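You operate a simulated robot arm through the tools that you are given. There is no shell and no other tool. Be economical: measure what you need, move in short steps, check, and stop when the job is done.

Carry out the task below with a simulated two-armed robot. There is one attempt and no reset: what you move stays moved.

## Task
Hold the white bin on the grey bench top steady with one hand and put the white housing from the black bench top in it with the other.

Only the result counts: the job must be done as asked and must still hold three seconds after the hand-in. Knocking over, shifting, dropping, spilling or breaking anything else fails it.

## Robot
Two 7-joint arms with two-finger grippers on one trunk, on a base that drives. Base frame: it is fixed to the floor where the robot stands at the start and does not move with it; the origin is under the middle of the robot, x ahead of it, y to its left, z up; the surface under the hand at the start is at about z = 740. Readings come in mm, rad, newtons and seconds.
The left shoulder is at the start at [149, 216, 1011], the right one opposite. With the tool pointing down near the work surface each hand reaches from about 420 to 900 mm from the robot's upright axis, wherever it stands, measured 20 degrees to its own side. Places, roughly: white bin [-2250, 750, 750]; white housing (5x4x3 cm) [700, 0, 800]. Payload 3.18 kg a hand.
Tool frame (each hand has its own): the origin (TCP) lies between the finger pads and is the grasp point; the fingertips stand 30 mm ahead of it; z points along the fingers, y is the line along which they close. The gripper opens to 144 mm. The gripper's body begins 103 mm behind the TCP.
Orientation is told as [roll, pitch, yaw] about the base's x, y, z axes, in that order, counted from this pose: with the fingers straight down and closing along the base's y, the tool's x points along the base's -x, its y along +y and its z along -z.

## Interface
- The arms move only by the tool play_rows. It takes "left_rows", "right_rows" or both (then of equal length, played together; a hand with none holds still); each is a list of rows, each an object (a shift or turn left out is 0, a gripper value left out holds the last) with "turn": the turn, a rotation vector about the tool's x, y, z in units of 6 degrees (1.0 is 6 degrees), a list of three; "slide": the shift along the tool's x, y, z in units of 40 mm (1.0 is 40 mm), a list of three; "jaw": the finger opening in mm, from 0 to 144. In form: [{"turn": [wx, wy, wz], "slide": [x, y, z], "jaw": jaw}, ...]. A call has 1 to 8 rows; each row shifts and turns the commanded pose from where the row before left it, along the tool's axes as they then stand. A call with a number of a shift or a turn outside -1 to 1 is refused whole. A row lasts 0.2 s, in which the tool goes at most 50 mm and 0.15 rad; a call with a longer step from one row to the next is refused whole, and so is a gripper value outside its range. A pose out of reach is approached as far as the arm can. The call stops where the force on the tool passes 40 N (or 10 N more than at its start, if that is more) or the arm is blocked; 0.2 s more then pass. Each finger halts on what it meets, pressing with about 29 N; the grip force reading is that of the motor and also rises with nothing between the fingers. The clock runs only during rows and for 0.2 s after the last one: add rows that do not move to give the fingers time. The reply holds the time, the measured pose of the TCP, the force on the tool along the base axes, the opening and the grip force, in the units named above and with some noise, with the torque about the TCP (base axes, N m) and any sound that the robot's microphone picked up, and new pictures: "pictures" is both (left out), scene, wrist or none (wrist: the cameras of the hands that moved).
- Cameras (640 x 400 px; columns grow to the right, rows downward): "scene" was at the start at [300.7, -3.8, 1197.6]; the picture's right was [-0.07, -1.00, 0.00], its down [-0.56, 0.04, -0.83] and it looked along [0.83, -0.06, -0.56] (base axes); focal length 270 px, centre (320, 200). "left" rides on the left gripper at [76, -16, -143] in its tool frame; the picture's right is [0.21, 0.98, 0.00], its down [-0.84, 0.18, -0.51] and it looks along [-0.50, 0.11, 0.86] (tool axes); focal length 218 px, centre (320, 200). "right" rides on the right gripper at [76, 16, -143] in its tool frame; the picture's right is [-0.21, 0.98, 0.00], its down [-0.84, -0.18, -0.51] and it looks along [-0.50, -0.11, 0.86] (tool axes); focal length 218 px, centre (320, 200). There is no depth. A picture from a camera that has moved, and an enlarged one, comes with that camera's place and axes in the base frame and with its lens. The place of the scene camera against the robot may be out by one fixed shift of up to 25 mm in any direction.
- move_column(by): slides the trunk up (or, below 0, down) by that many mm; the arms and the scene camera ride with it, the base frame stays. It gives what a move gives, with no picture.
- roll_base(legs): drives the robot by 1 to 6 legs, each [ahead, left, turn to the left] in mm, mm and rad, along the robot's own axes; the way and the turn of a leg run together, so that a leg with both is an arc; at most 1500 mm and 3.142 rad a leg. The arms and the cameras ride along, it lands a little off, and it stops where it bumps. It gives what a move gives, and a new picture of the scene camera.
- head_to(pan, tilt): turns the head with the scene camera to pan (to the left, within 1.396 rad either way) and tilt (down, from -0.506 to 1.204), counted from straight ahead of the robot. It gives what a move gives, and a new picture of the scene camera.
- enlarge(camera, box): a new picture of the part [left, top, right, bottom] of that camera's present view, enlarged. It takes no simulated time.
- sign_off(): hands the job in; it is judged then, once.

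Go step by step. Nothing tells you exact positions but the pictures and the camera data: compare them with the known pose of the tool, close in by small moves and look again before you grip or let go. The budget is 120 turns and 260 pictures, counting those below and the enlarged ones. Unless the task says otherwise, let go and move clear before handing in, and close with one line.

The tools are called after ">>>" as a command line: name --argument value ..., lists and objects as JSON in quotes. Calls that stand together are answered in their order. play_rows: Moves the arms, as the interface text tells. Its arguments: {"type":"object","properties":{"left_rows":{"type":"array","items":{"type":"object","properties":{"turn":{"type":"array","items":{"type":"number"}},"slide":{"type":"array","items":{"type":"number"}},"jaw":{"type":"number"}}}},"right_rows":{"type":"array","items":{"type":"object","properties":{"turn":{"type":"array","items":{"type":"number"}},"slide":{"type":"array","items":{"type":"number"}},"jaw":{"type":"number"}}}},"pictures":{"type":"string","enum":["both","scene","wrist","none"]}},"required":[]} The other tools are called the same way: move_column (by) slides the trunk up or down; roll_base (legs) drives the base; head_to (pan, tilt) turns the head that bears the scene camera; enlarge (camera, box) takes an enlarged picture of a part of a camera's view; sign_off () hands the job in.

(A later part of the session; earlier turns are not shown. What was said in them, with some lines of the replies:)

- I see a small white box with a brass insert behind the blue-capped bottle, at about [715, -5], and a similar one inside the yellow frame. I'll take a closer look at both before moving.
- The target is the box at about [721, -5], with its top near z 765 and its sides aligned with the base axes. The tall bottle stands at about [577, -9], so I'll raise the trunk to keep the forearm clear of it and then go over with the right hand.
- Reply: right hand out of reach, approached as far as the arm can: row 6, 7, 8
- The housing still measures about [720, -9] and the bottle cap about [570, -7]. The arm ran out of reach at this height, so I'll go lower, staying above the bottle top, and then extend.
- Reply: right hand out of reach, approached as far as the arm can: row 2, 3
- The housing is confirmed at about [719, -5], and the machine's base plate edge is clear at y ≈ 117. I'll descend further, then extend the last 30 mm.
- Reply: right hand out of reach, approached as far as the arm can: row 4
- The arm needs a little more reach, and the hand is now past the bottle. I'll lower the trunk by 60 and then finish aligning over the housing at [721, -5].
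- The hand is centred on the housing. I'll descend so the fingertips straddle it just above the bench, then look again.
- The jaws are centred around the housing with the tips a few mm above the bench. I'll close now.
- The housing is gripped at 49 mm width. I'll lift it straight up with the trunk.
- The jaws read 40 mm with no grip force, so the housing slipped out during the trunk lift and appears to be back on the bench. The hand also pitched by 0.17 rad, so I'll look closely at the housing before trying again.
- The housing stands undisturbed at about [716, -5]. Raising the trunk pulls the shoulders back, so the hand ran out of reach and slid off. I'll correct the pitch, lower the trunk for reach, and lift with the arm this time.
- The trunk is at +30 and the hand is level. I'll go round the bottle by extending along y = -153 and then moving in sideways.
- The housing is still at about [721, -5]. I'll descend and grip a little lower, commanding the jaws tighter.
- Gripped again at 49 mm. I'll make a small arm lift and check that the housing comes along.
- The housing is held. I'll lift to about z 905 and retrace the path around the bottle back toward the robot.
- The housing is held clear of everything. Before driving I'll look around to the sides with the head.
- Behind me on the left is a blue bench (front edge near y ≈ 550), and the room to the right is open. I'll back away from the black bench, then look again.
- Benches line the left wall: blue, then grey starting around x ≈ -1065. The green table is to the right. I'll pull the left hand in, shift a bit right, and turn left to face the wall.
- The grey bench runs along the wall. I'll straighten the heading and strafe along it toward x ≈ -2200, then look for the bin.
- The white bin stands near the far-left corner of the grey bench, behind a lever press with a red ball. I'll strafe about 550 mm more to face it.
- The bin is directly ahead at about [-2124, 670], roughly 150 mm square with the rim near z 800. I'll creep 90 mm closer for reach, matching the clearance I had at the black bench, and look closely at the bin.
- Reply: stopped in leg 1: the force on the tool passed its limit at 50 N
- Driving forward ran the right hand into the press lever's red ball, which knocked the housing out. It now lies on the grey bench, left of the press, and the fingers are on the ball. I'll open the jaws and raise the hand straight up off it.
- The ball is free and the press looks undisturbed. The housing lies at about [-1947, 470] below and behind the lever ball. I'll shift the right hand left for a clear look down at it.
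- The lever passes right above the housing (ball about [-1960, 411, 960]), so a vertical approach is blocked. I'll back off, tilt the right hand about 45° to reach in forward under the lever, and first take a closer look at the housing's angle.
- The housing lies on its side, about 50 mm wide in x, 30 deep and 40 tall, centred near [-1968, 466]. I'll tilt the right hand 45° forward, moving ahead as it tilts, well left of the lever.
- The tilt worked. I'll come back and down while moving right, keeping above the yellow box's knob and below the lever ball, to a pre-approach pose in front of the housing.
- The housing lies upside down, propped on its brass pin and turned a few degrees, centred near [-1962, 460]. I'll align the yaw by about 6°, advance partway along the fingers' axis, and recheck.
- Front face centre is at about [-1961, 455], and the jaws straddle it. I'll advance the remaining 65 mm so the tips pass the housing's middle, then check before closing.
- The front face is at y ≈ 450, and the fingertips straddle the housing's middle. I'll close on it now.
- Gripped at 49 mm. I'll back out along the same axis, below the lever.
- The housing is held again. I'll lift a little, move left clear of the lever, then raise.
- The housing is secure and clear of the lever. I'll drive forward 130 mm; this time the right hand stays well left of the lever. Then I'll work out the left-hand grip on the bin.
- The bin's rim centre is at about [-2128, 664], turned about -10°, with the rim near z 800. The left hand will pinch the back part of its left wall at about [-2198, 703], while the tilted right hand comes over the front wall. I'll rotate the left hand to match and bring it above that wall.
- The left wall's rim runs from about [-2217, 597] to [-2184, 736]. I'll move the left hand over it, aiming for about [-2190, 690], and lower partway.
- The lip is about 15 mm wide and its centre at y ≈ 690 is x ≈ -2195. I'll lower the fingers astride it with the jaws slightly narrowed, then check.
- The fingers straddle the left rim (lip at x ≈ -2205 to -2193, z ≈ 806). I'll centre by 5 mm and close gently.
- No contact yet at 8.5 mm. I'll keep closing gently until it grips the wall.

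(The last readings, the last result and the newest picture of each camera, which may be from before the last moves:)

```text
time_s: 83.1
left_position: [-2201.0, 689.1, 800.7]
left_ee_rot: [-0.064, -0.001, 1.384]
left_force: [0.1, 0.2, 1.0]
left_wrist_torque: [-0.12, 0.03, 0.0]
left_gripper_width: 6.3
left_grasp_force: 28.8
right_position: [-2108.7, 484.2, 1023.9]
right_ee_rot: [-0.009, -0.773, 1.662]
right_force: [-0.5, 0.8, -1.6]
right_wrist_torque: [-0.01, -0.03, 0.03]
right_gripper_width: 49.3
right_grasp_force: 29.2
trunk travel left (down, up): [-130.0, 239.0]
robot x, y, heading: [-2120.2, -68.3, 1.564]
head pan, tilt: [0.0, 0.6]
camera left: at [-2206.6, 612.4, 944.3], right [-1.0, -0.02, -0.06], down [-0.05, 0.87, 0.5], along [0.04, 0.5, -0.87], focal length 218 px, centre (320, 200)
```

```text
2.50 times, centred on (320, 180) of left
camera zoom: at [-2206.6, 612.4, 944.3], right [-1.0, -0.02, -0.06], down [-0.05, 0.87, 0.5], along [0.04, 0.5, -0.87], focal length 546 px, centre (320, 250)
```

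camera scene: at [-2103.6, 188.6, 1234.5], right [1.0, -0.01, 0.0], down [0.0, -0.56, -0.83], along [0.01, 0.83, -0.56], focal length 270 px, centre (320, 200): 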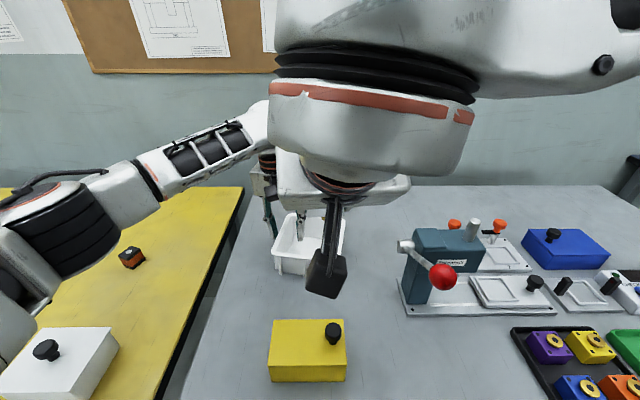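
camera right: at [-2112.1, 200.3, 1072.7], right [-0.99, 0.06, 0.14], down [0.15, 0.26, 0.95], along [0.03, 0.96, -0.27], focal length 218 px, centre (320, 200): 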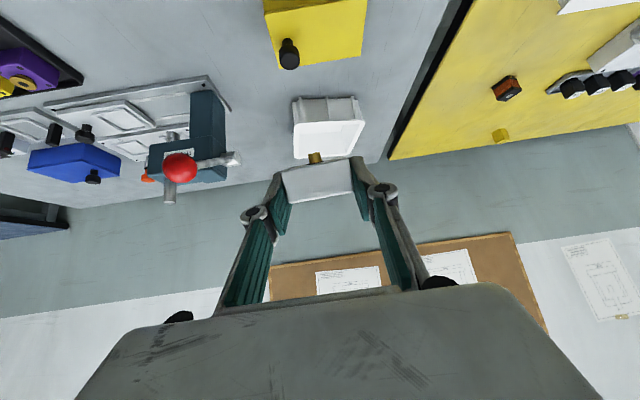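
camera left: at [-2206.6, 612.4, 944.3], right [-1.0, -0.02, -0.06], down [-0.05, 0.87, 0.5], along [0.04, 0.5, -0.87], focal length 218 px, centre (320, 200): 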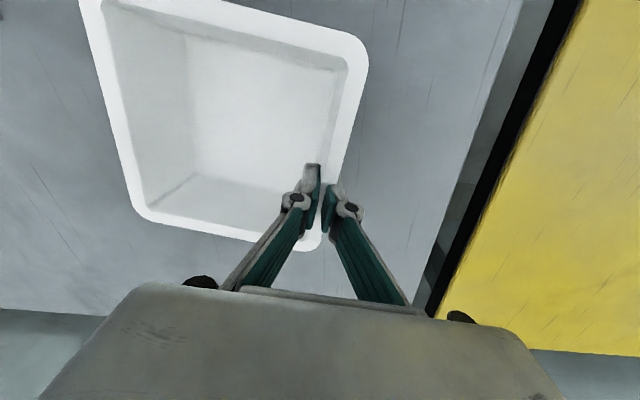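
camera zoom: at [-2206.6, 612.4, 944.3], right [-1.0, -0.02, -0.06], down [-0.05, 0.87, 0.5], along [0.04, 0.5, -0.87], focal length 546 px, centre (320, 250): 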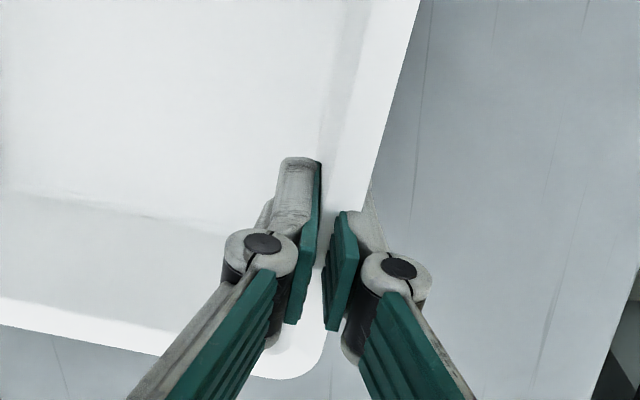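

The left hand now grips the bin wall (6 mm, 29 N). Next I'll bring the right hand toward a pre-pose above the bin's front wall, yawed a bit more so its wrist stays clear of the left arm.

>>> play_rows --right_rows '[{"turn": [-0.93, 0, -0.96]}, {"slide": [0.2, -0.1, 0.6]}, {"slide": [0.2, -0.1, 0.8]}, {"slide": [0.2, -0.1, 0.8]}, {"slide": [0.2, -0.1, 0.8]}, {"slide": [0.2, -0.1, 0.8]}, {"slide": [0, -0.1, 0.6]}, {}]' --pictures "both"

```text
time_s: 84.9
left_position: [-2200.0, 690.0, 802.3]
left_ee_rot: [-0.064, -0.001, 1.384]
left_force: [0.5, 0.3, 0.1]
left_wrist_torque: [0.06, -0.05, 0.03]
left_gripper_width: 5.9
left_grasp_force: 28.8
right_position: [-2102.9, 579.6, 869.3]
right_ee_rot: [-0.012, -0.771, 1.804]
right_force: [0.5, -0.1, -1.2]
right_wrist_torque: [0.01, 0.02, -0.02]
right_gripper_width: 49.0
right_grasp_force: 29.1
trunk travel left (down, up): [-130.0, 239.0]
robot x, y, heading: [-2120.7, -68.2, 1.565]
head pan, tilt: [0.0, 0.6]
camera scene: at [-2103.7, 189.1, 1234.2], right [1.0, -0.01, 0.0], down [0.0, -0.56, -0.83], along [0.01, 0.83, -0.56], focal length 270 px, centre (320, 200)
camera right: at [-2084.1, 425.3, 918.1], right [-0.99, -0.07, 0.14], down [0.11, 0.28, 0.95], along [-0.11, 0.96, -0.27], focal length 218 px, centre (320, 200)
```

scene: 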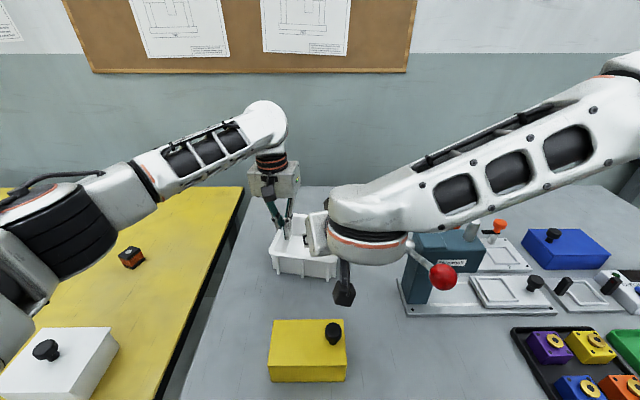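
right: 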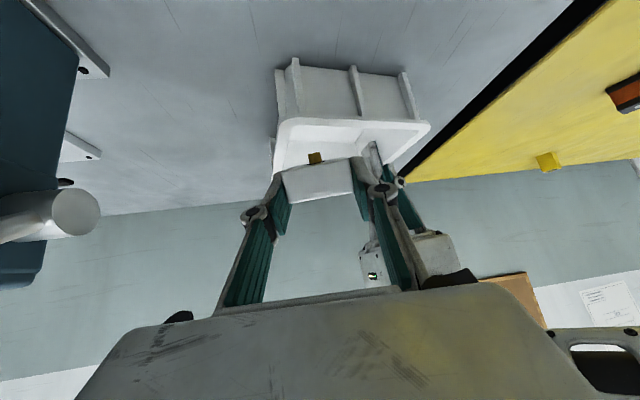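

The path to the bin is clear, but lowering at 45° would bring the right forearm close to the lever ball. I'll stand the right hand up by about 22° here, so its wrist stays higher, and raise it slightly.

>>> play_rows --right_rows '[{"turn": [0, 0.92, 0], "slide": [-0.1, 0, -0.25]}, {"turn": [0, 0.92, 0], "slide": [0, 0, -0.25]}, {"turn": [0, 0.92, 0]}, {"turn": [0, 0.92, 0]}, {}]' --pictures "both"

```text
time_s: 86.1
left_position: [-2201.2, 688.3, 802.1]
left_ee_rot: [-0.062, -0.002, 1.384]
left_force: [-0.3, -0.8, -0.1]
left_wrist_torque: [0.02, 0.0, -0.03]
left_gripper_width: 5.9
left_grasp_force: 28.6
right_position: [-2102.3, 571.0, 887.4]
right_ee_rot: [-0.007, -0.383, 1.8]
right_force: [-0.9, -0.2, -1.1]
right_wrist_torque: [0.01, -0.01, -0.02]
right_gripper_width: 49.3
right_grasp_force: 28.9
trunk travel left (down, up): [-130.0, 239.0]
robot x, y, heading: [-2119.6, -66.9, 1.562]
head pan, tilt: [0.0, 0.6]
camera scene: at [-2103.7, 189.2, 1234.2], right [1.0, -0.01, 0.0], down [0.0, -0.56, -0.83], along [0.01, 0.82, -0.56], focal length 270 px, centre (320, 200)
camera right: at [-2090.5, 445.9, 991.1], right [-1.0, -0.03, 0.07], down [0.04, 0.61, 0.79], along [-0.07, 0.79, -0.61], focal length 218 px, centre (320, 200)
```

scene: 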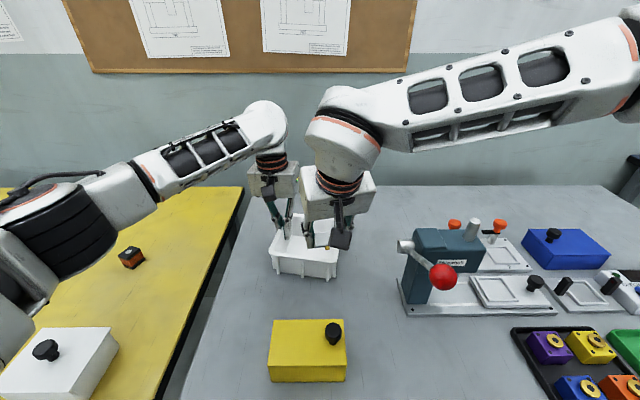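
right: 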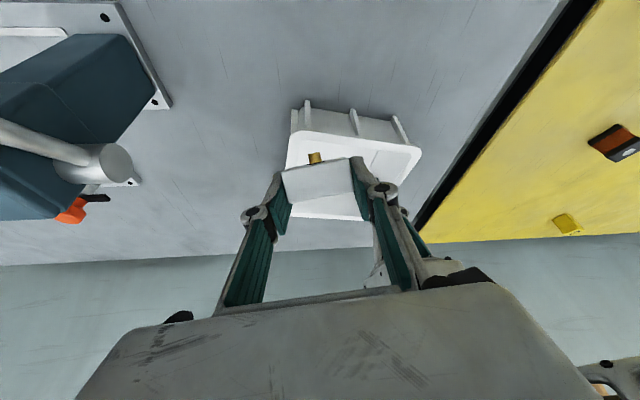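

Clearance is better now. I'll move forward over the bin centre and lower partway, then check.

>>> play_rows --right_rows '[{"slide": [-0.47, -0.02, 0.19]}, {"slide": [-0.47, -0.01, 0.19]}, {"slide": [-0.47, -0.01, 0.19]}, {"slide": [-0.47, -0.01, 0.19]}, {"slide": [0.14, 0, 0.35]}, {"slide": [0.14, 0, 0.35]}, {}]' --pictures "both"

>>> enlarge --camera "left" --box '[0, 0, 640, 400]'

```text
time_s: 87.7
left_position: [-2200.3, 689.3, 801.4]
left_ee_rot: [-0.063, -0.001, 1.384]
left_force: [-0.6, -0.1, -0.1]
left_wrist_torque: [0.02, 0.01, -0.01]
left_gripper_width: 5.9
left_grasp_force: 28.5
right_position: [-2119.1, 650.6, 857.6]
right_ee_rot: [-0.01, -0.387, 1.799]
right_force: [0.0, 0.4, -0.9]
right_wrist_torque: [0.03, 0.02, 0.01]
right_gripper_width: 49.2
right_grasp_force: 29.2
trunk travel left (down, up): [-130.0, 239.0]
robot x, y, heading: [-2119.4, -68.7, 1.567]
head pan, tilt: [0.0, 0.6]
camera scene: at [-2103.7, 189.2, 1234.2], right [1.0, -0.01, 0.0], down [0.0, -0.56, -0.83], along [0.01, 0.82, -0.56], focal length 270 px, centre (320, 200)
camera right: at [-2106.4, 525.6, 961.1], right [-1.0, -0.03, 0.07], down [0.04, 0.61, 0.79], along [-0.07, 0.79, -0.61], focal length 218 px, centre (320, 200)
```

scene: 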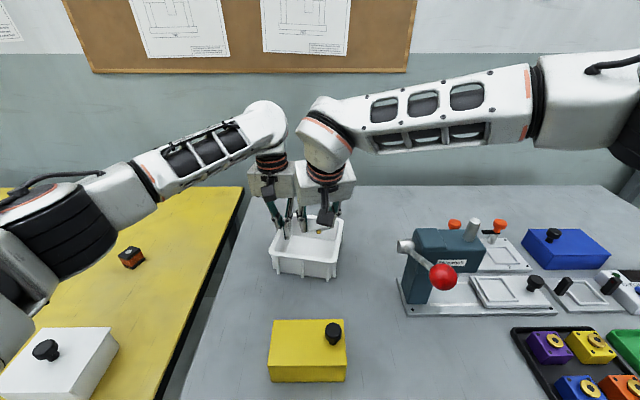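
right: 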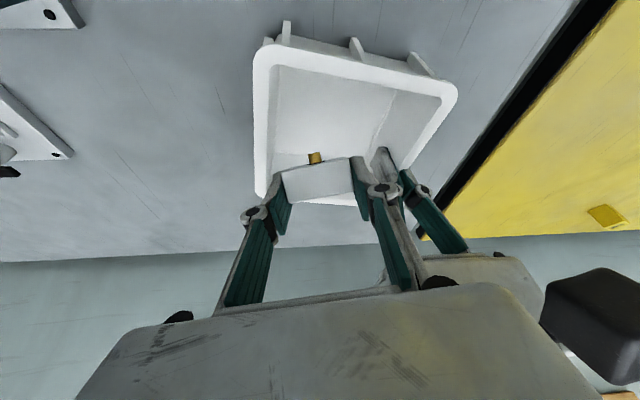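

```text
1.00 times, centred on (320, 200) of left (not enlarged: the box is as wide or as high as the picture)
camera zoom: at [-2206.6, 612.4, 944.3], right [-1.0, -0.02, -0.06], down [-0.05, 0.87, 0.5], along [0.04, 0.5, -0.87], focal length 218 px, centre (320, 200)
```

zoom: 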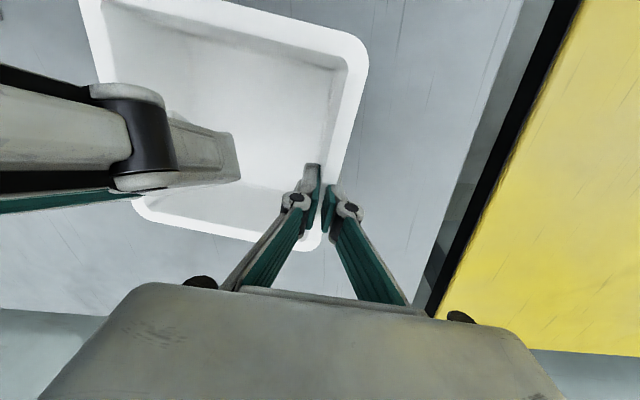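

The housing is over the bin interior and nothing is touching. I'll lower straight down in small steps to just above the floor.

>>> play_rows --right_rows '[{"slide": [0.15, -0.03, 0.375]}, {"slide": [0.15, -0.03, 0.375]}, {"slide": [0.15, 0, 0.375]}, {"slide": [0.15, 0, 0.375]}, {}]' --pictures "both"

>>> enlarge --camera "right" --box '[200, 20, 520, 220]'

```text
time_s: 88.9
left_position: [-2199.5, 688.1, 804.0]
left_ee_rot: [-0.066, -0.003, 1.382]
left_force: [10.5, -0.2, 1.7]
left_wrist_torque: [-0.67, 0.22, 0.08]
left_gripper_width: 6.2
left_grasp_force: 28.9
right_position: [-2116.5, 651.7, 796.7]
right_ee_rot: [-0.009, -0.392, 1.801]
right_force: [-14.3, 3.7, 9.8]
right_wrist_torque: [-0.05, -0.68, 0.16]
right_gripper_width: 49.3
right_grasp_force: 28.6
trunk travel left (down, up): [-130.0, 239.0]
robot x, y, heading: [-2120.1, -67.3, 1.561]
head pan, tilt: [0.0, 0.6]
camera scene: at [-2104.1, 188.0, 1234.8], right [1.0, -0.01, 0.0], down [0.0, -0.56, -0.83], along [0.01, 0.83, -0.56], focal length 270 px, centre (320, 200)
camera right: at [-2103.4, 526.0, 898.5], right [-1.0, -0.03, 0.07], down [0.04, 0.61, 0.79], along [-0.07, 0.79, -0.61], focal length 218 px, centre (320, 200)
```

scene: 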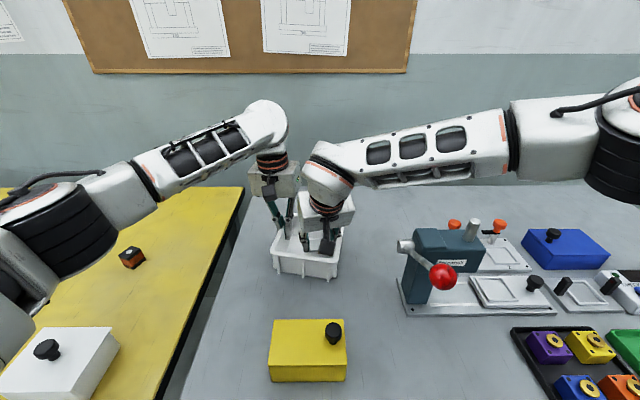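
right: 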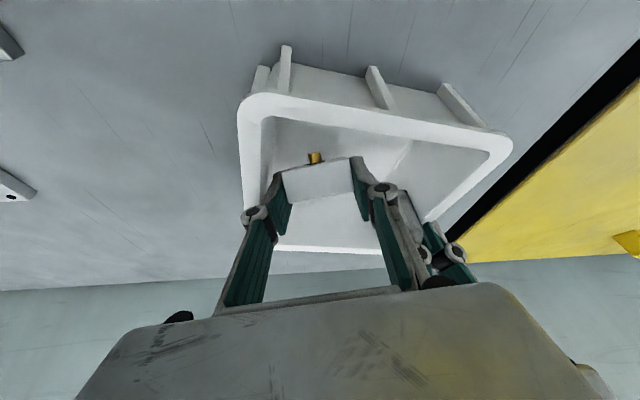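

```text
2.00 times, centred on (360, 120) of right
camera zoom: at [-2103.4, 526.0, 898.5], right [-1.0, -0.03, 0.07], down [0.04, 0.61, 0.79], along [-0.07, 0.79, -0.61], focal length 436 px, centre (240, 360)
```

zoom: 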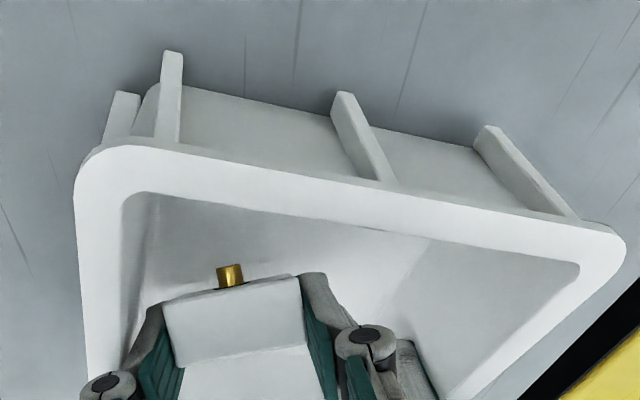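

The right-side finger is touching the bin's right wall (about 14 N). I'll ease 6 mm left and 2 mm up to relieve it.

>>> play_rows --right_rows '[{"slide": [0, 0.17, -0.05]}, {}]' --pictures "wrist"

```text
time_s: 89.5
left_position: [-2200.8, 688.6, 800.5]
left_ee_rot: [-0.063, -0.002, 1.385]
left_force: [3.9, -1.5, 3.1]
left_wrist_torque: [0.19, -0.16, -0.13]
left_gripper_width: 5.9
left_grasp_force: 29.0
right_position: [-2121.3, 649.9, 794.5]
right_ee_rot: [-0.009, -0.383, 1.797]
right_force: [-4.2, 1.2, -0.9]
right_wrist_torque: [-0.01, -0.04, 0.05]
right_gripper_width: 49.0
right_grasp_force: 28.8
trunk travel left (down, up): [-130.0, 239.0]
robot x, y, heading: [-2121.2, -65.3, 1.564]
head pan, tilt: [0.0, 0.6]
camera right: at [-2108.7, 524.2, 897.2], right [-1.0, -0.03, 0.07], down [0.04, 0.62, 0.79], along [-0.06, 0.79, -0.61], focal length 218 px, centre (320, 200)
```

right: 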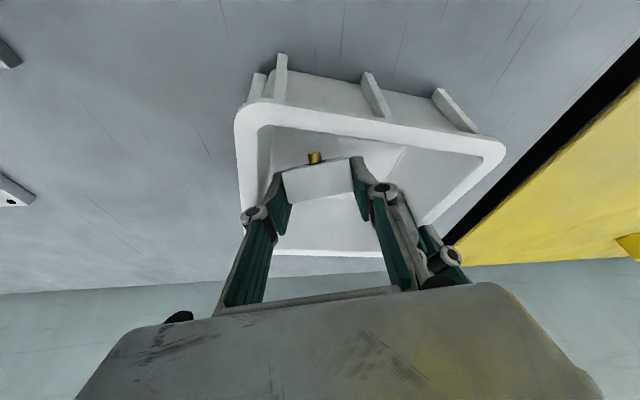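

Contact has nearly gone. I'll ease 5 mm more left, then open the jaws just enough to let the housing down, and watch.

>>> play_rows --right_rows '[{"slide": [0, 0.13, 0]}, {"jaw": 54}, {"jaw": 60}, {}, {}]' --pictures "wrist"

>>> enlarge --camera "right" --box '[200, 20, 520, 220]'

```text
time_s: 90.7
left_position: [-2200.8, 689.8, 801.8]
left_ee_rot: [-0.063, -0.002, 1.385]
left_force: [-0.3, 0.7, 1.1]
left_wrist_torque: [0.25, -0.02, 0.1]
left_gripper_width: 5.8
left_grasp_force: 29.1
right_position: [-2126.5, 648.6, 795.4]
right_ee_rot: [-0.01, -0.385, 1.799]
right_force: [0.4, 0.2, 0.0]
right_wrist_torque: [0.01, 0.0, 0.0]
right_gripper_width: 60.2
right_grasp_force: 0.0
trunk travel left (down, up): [-130.0, 239.0]
robot x, y, heading: [-2120.3, -65.1, 1.56]
head pan, tilt: [0.0, 0.6]
camera right: at [-2114.1, 523.5, 898.1], right [-1.0, -0.03, 0.07], down [0.04, 0.61, 0.79], along [-0.07, 0.79, -0.61], focal length 218 px, centre (320, 200)
```

right: 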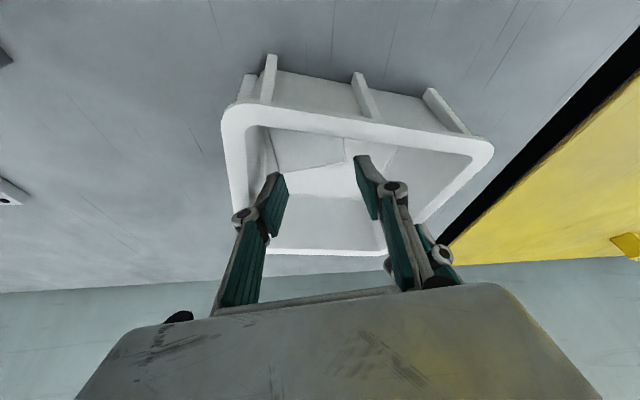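

```text
2.00 times, centred on (360, 120) of right
camera zoom: at [-2114.1, 523.5, 898.1], right [-1.0, -0.03, 0.07], down [0.04, 0.61, 0.79], along [-0.07, 0.79, -0.61], focal length 436 px, centre (240, 360)
```

zoom: 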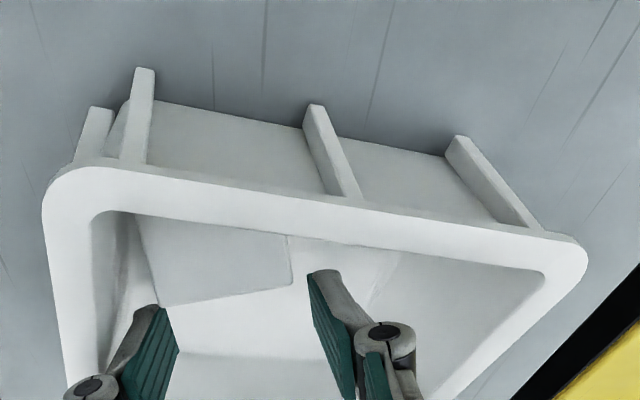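

The housing has been released and lies in the bin. I'll raise the right hand straight up and back out while the left still holds the bin.

>>> play_rows --right_rows '[{"slide": [-0.15, -0.05, -0.375]}, {"slide": [-0.23, -0.05, -0.57]}, {"slide": [-0.23, 0, -0.57]}, {"slide": [-0.23, 0, -0.57]}, {"slide": [-0.1, 0, -0.7]}, {"slide": [0.6, 0, -0.4]}, {"slide": [0.7, 0, -0.3]}, {"slide": [0.7, 0, -0.3]}]' --pictures "both"

>>> enlarge --camera "left" --box '[0, 0, 640, 400]'

```text
time_s: 92.5
left_position: [-2201.4, 689.5, 800.8]
left_ee_rot: [-0.061, -0.001, 1.383]
left_force: [0.1, 1.1, -0.8]
left_wrist_torque: [0.04, -0.06, -0.03]
left_gripper_width: 5.8
left_grasp_force: 28.3
right_position: [-2100.9, 556.7, 918.5]
right_ee_rot: [-0.009, -0.385, 1.798]
right_force: [0.0, 1.4, 0.4]
right_wrist_torque: [-0.02, 0.03, -0.01]
right_gripper_width: 59.9
right_grasp_force: 0.1
trunk travel left (down, up): [-130.0, 239.0]
robot x, y, heading: [-2119.1, -68.4, 1.56]
head pan, tilt: [0.0, 0.6]
camera scene: at [-2103.5, 188.9, 1234.2], right [1.0, -0.01, 0.0], down [0.0, -0.56, -0.83], along [0.01, 0.83, -0.56], focal length 270 px, centre (320, 200)
camera right: at [-2089.1, 432.1, 1020.7], right [-1.0, -0.03, 0.07], down [0.04, 0.61, 0.79], along [-0.07, 0.79, -0.61], focal length 218 px, centre (320, 200)
```

scene: 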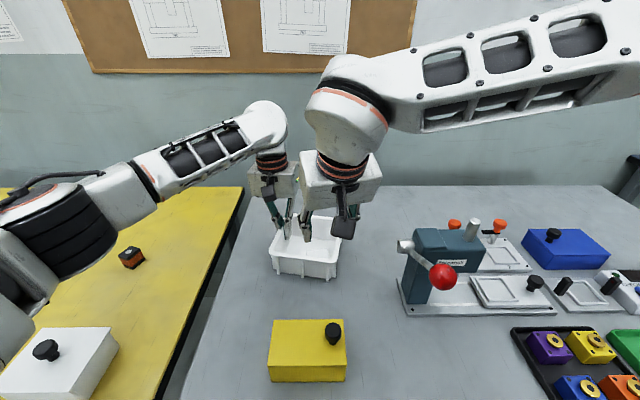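
right: 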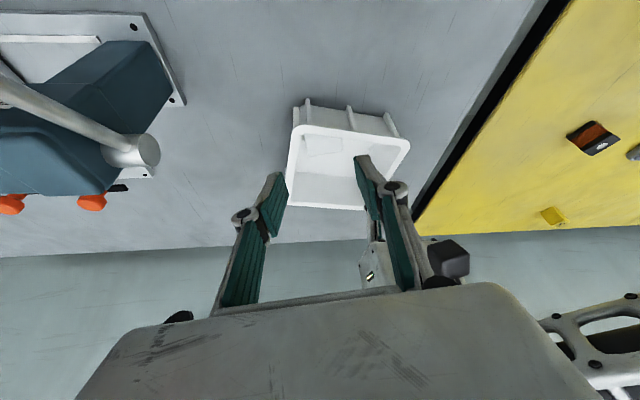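

```text
1.00 times, centred on (320, 200) of left (not enlarged: the box is as wide or as high as the picture)
camera zoom: at [-2206.4, 612.1, 944.3], right [-1.0, -0.02, -0.06], down [-0.05, 0.87, 0.5], along [0.04, 0.5, -0.87], focal length 218 px, centre (320, 200)
```

zoom: 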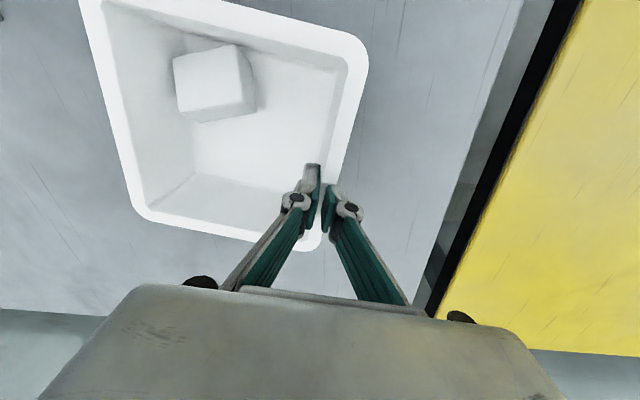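

The housing lies inside the bin and the left hand holds it steady. I'll open the left jaws and withdraw straight up.

>>> play_rows --left_rows '[{"jaw": 20}, {"jaw": 36}, {}, {"slide": [0, 0, -0.4]}, {"slide": [0, 0, -0.8]}, {"slide": [0, 0, -0.9]}, {"slide": [0, 0, -0.9]}, {"slide": [0, 0.4, -0.8]}]' --pictures "both"

```text
time_s: 94.3
left_position: [-2226.2, 691.6, 954.7]
left_ee_rot: [-0.062, -0.002, 1.384]
left_force: [0.2, -0.3, 0.7]
left_wrist_torque: [-0.01, 0.04, 0.03]
left_gripper_width: 35.9
left_grasp_force: 0.1
right_position: [-2103.9, 556.9, 917.6]
right_ee_rot: [-0.009, -0.388, 1.8]
right_force: [-0.6, 0.8, 1.2]
right_wrist_torque: [0.01, -0.03, 0.0]
right_gripper_width: 60.0
right_grasp_force: 0.0
trunk travel left (down, up): [-130.0, 239.0]
robot x, y, heading: [-2120.2, -69.2, 1.564]
head pan, tilt: [0.0, 0.6]
camera scene: at [-2104.0, 188.3, 1234.5], right [1.0, -0.01, 0.0], down [0.0, -0.56, -0.83], along [0.01, 0.83, -0.56], focal length 270 px, centre (320, 200)
camera left: at [-2232.2, 614.9, 1097.5], right [-1.0, -0.02, -0.06], down [-0.05, 0.87, 0.5], along [0.04, 0.5, -0.87], focal length 218 px, centre (320, 200)
```

scene: 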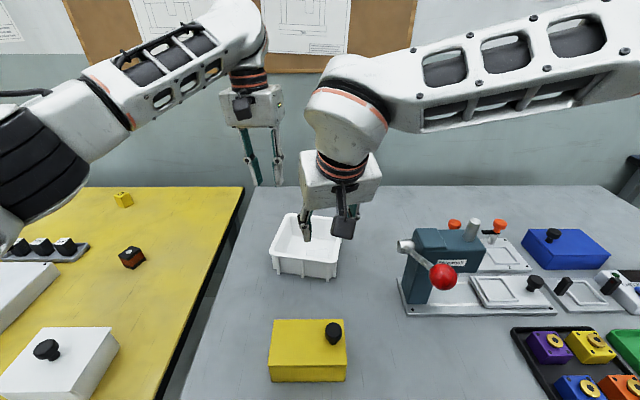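
left: 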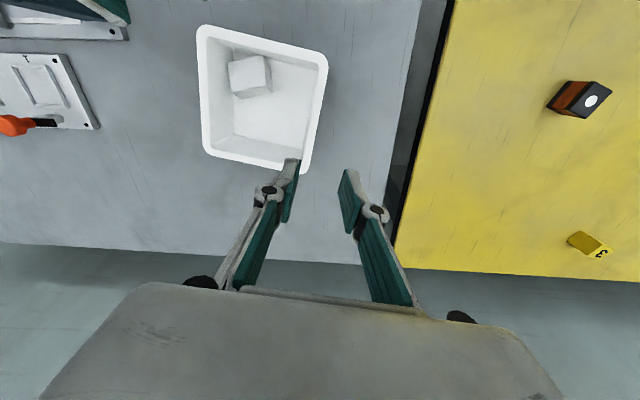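

The housing rests in the upright bin, and both hands are open and well clear. I'm handing in.

>>> sign_off

```text
The job is handed in.
```

The white housing is in the white bin: the left hand held the bin's wall while the right hand put the housing in, and both hands were clear at hand-in. On the way, driving forward brought the right hand against the press lever's red ball on the grey bench. That knocked the housing out onto the bench, where I picked it up again. The press looked undisturbed in the pictures, but I could not check whether the lever moved.
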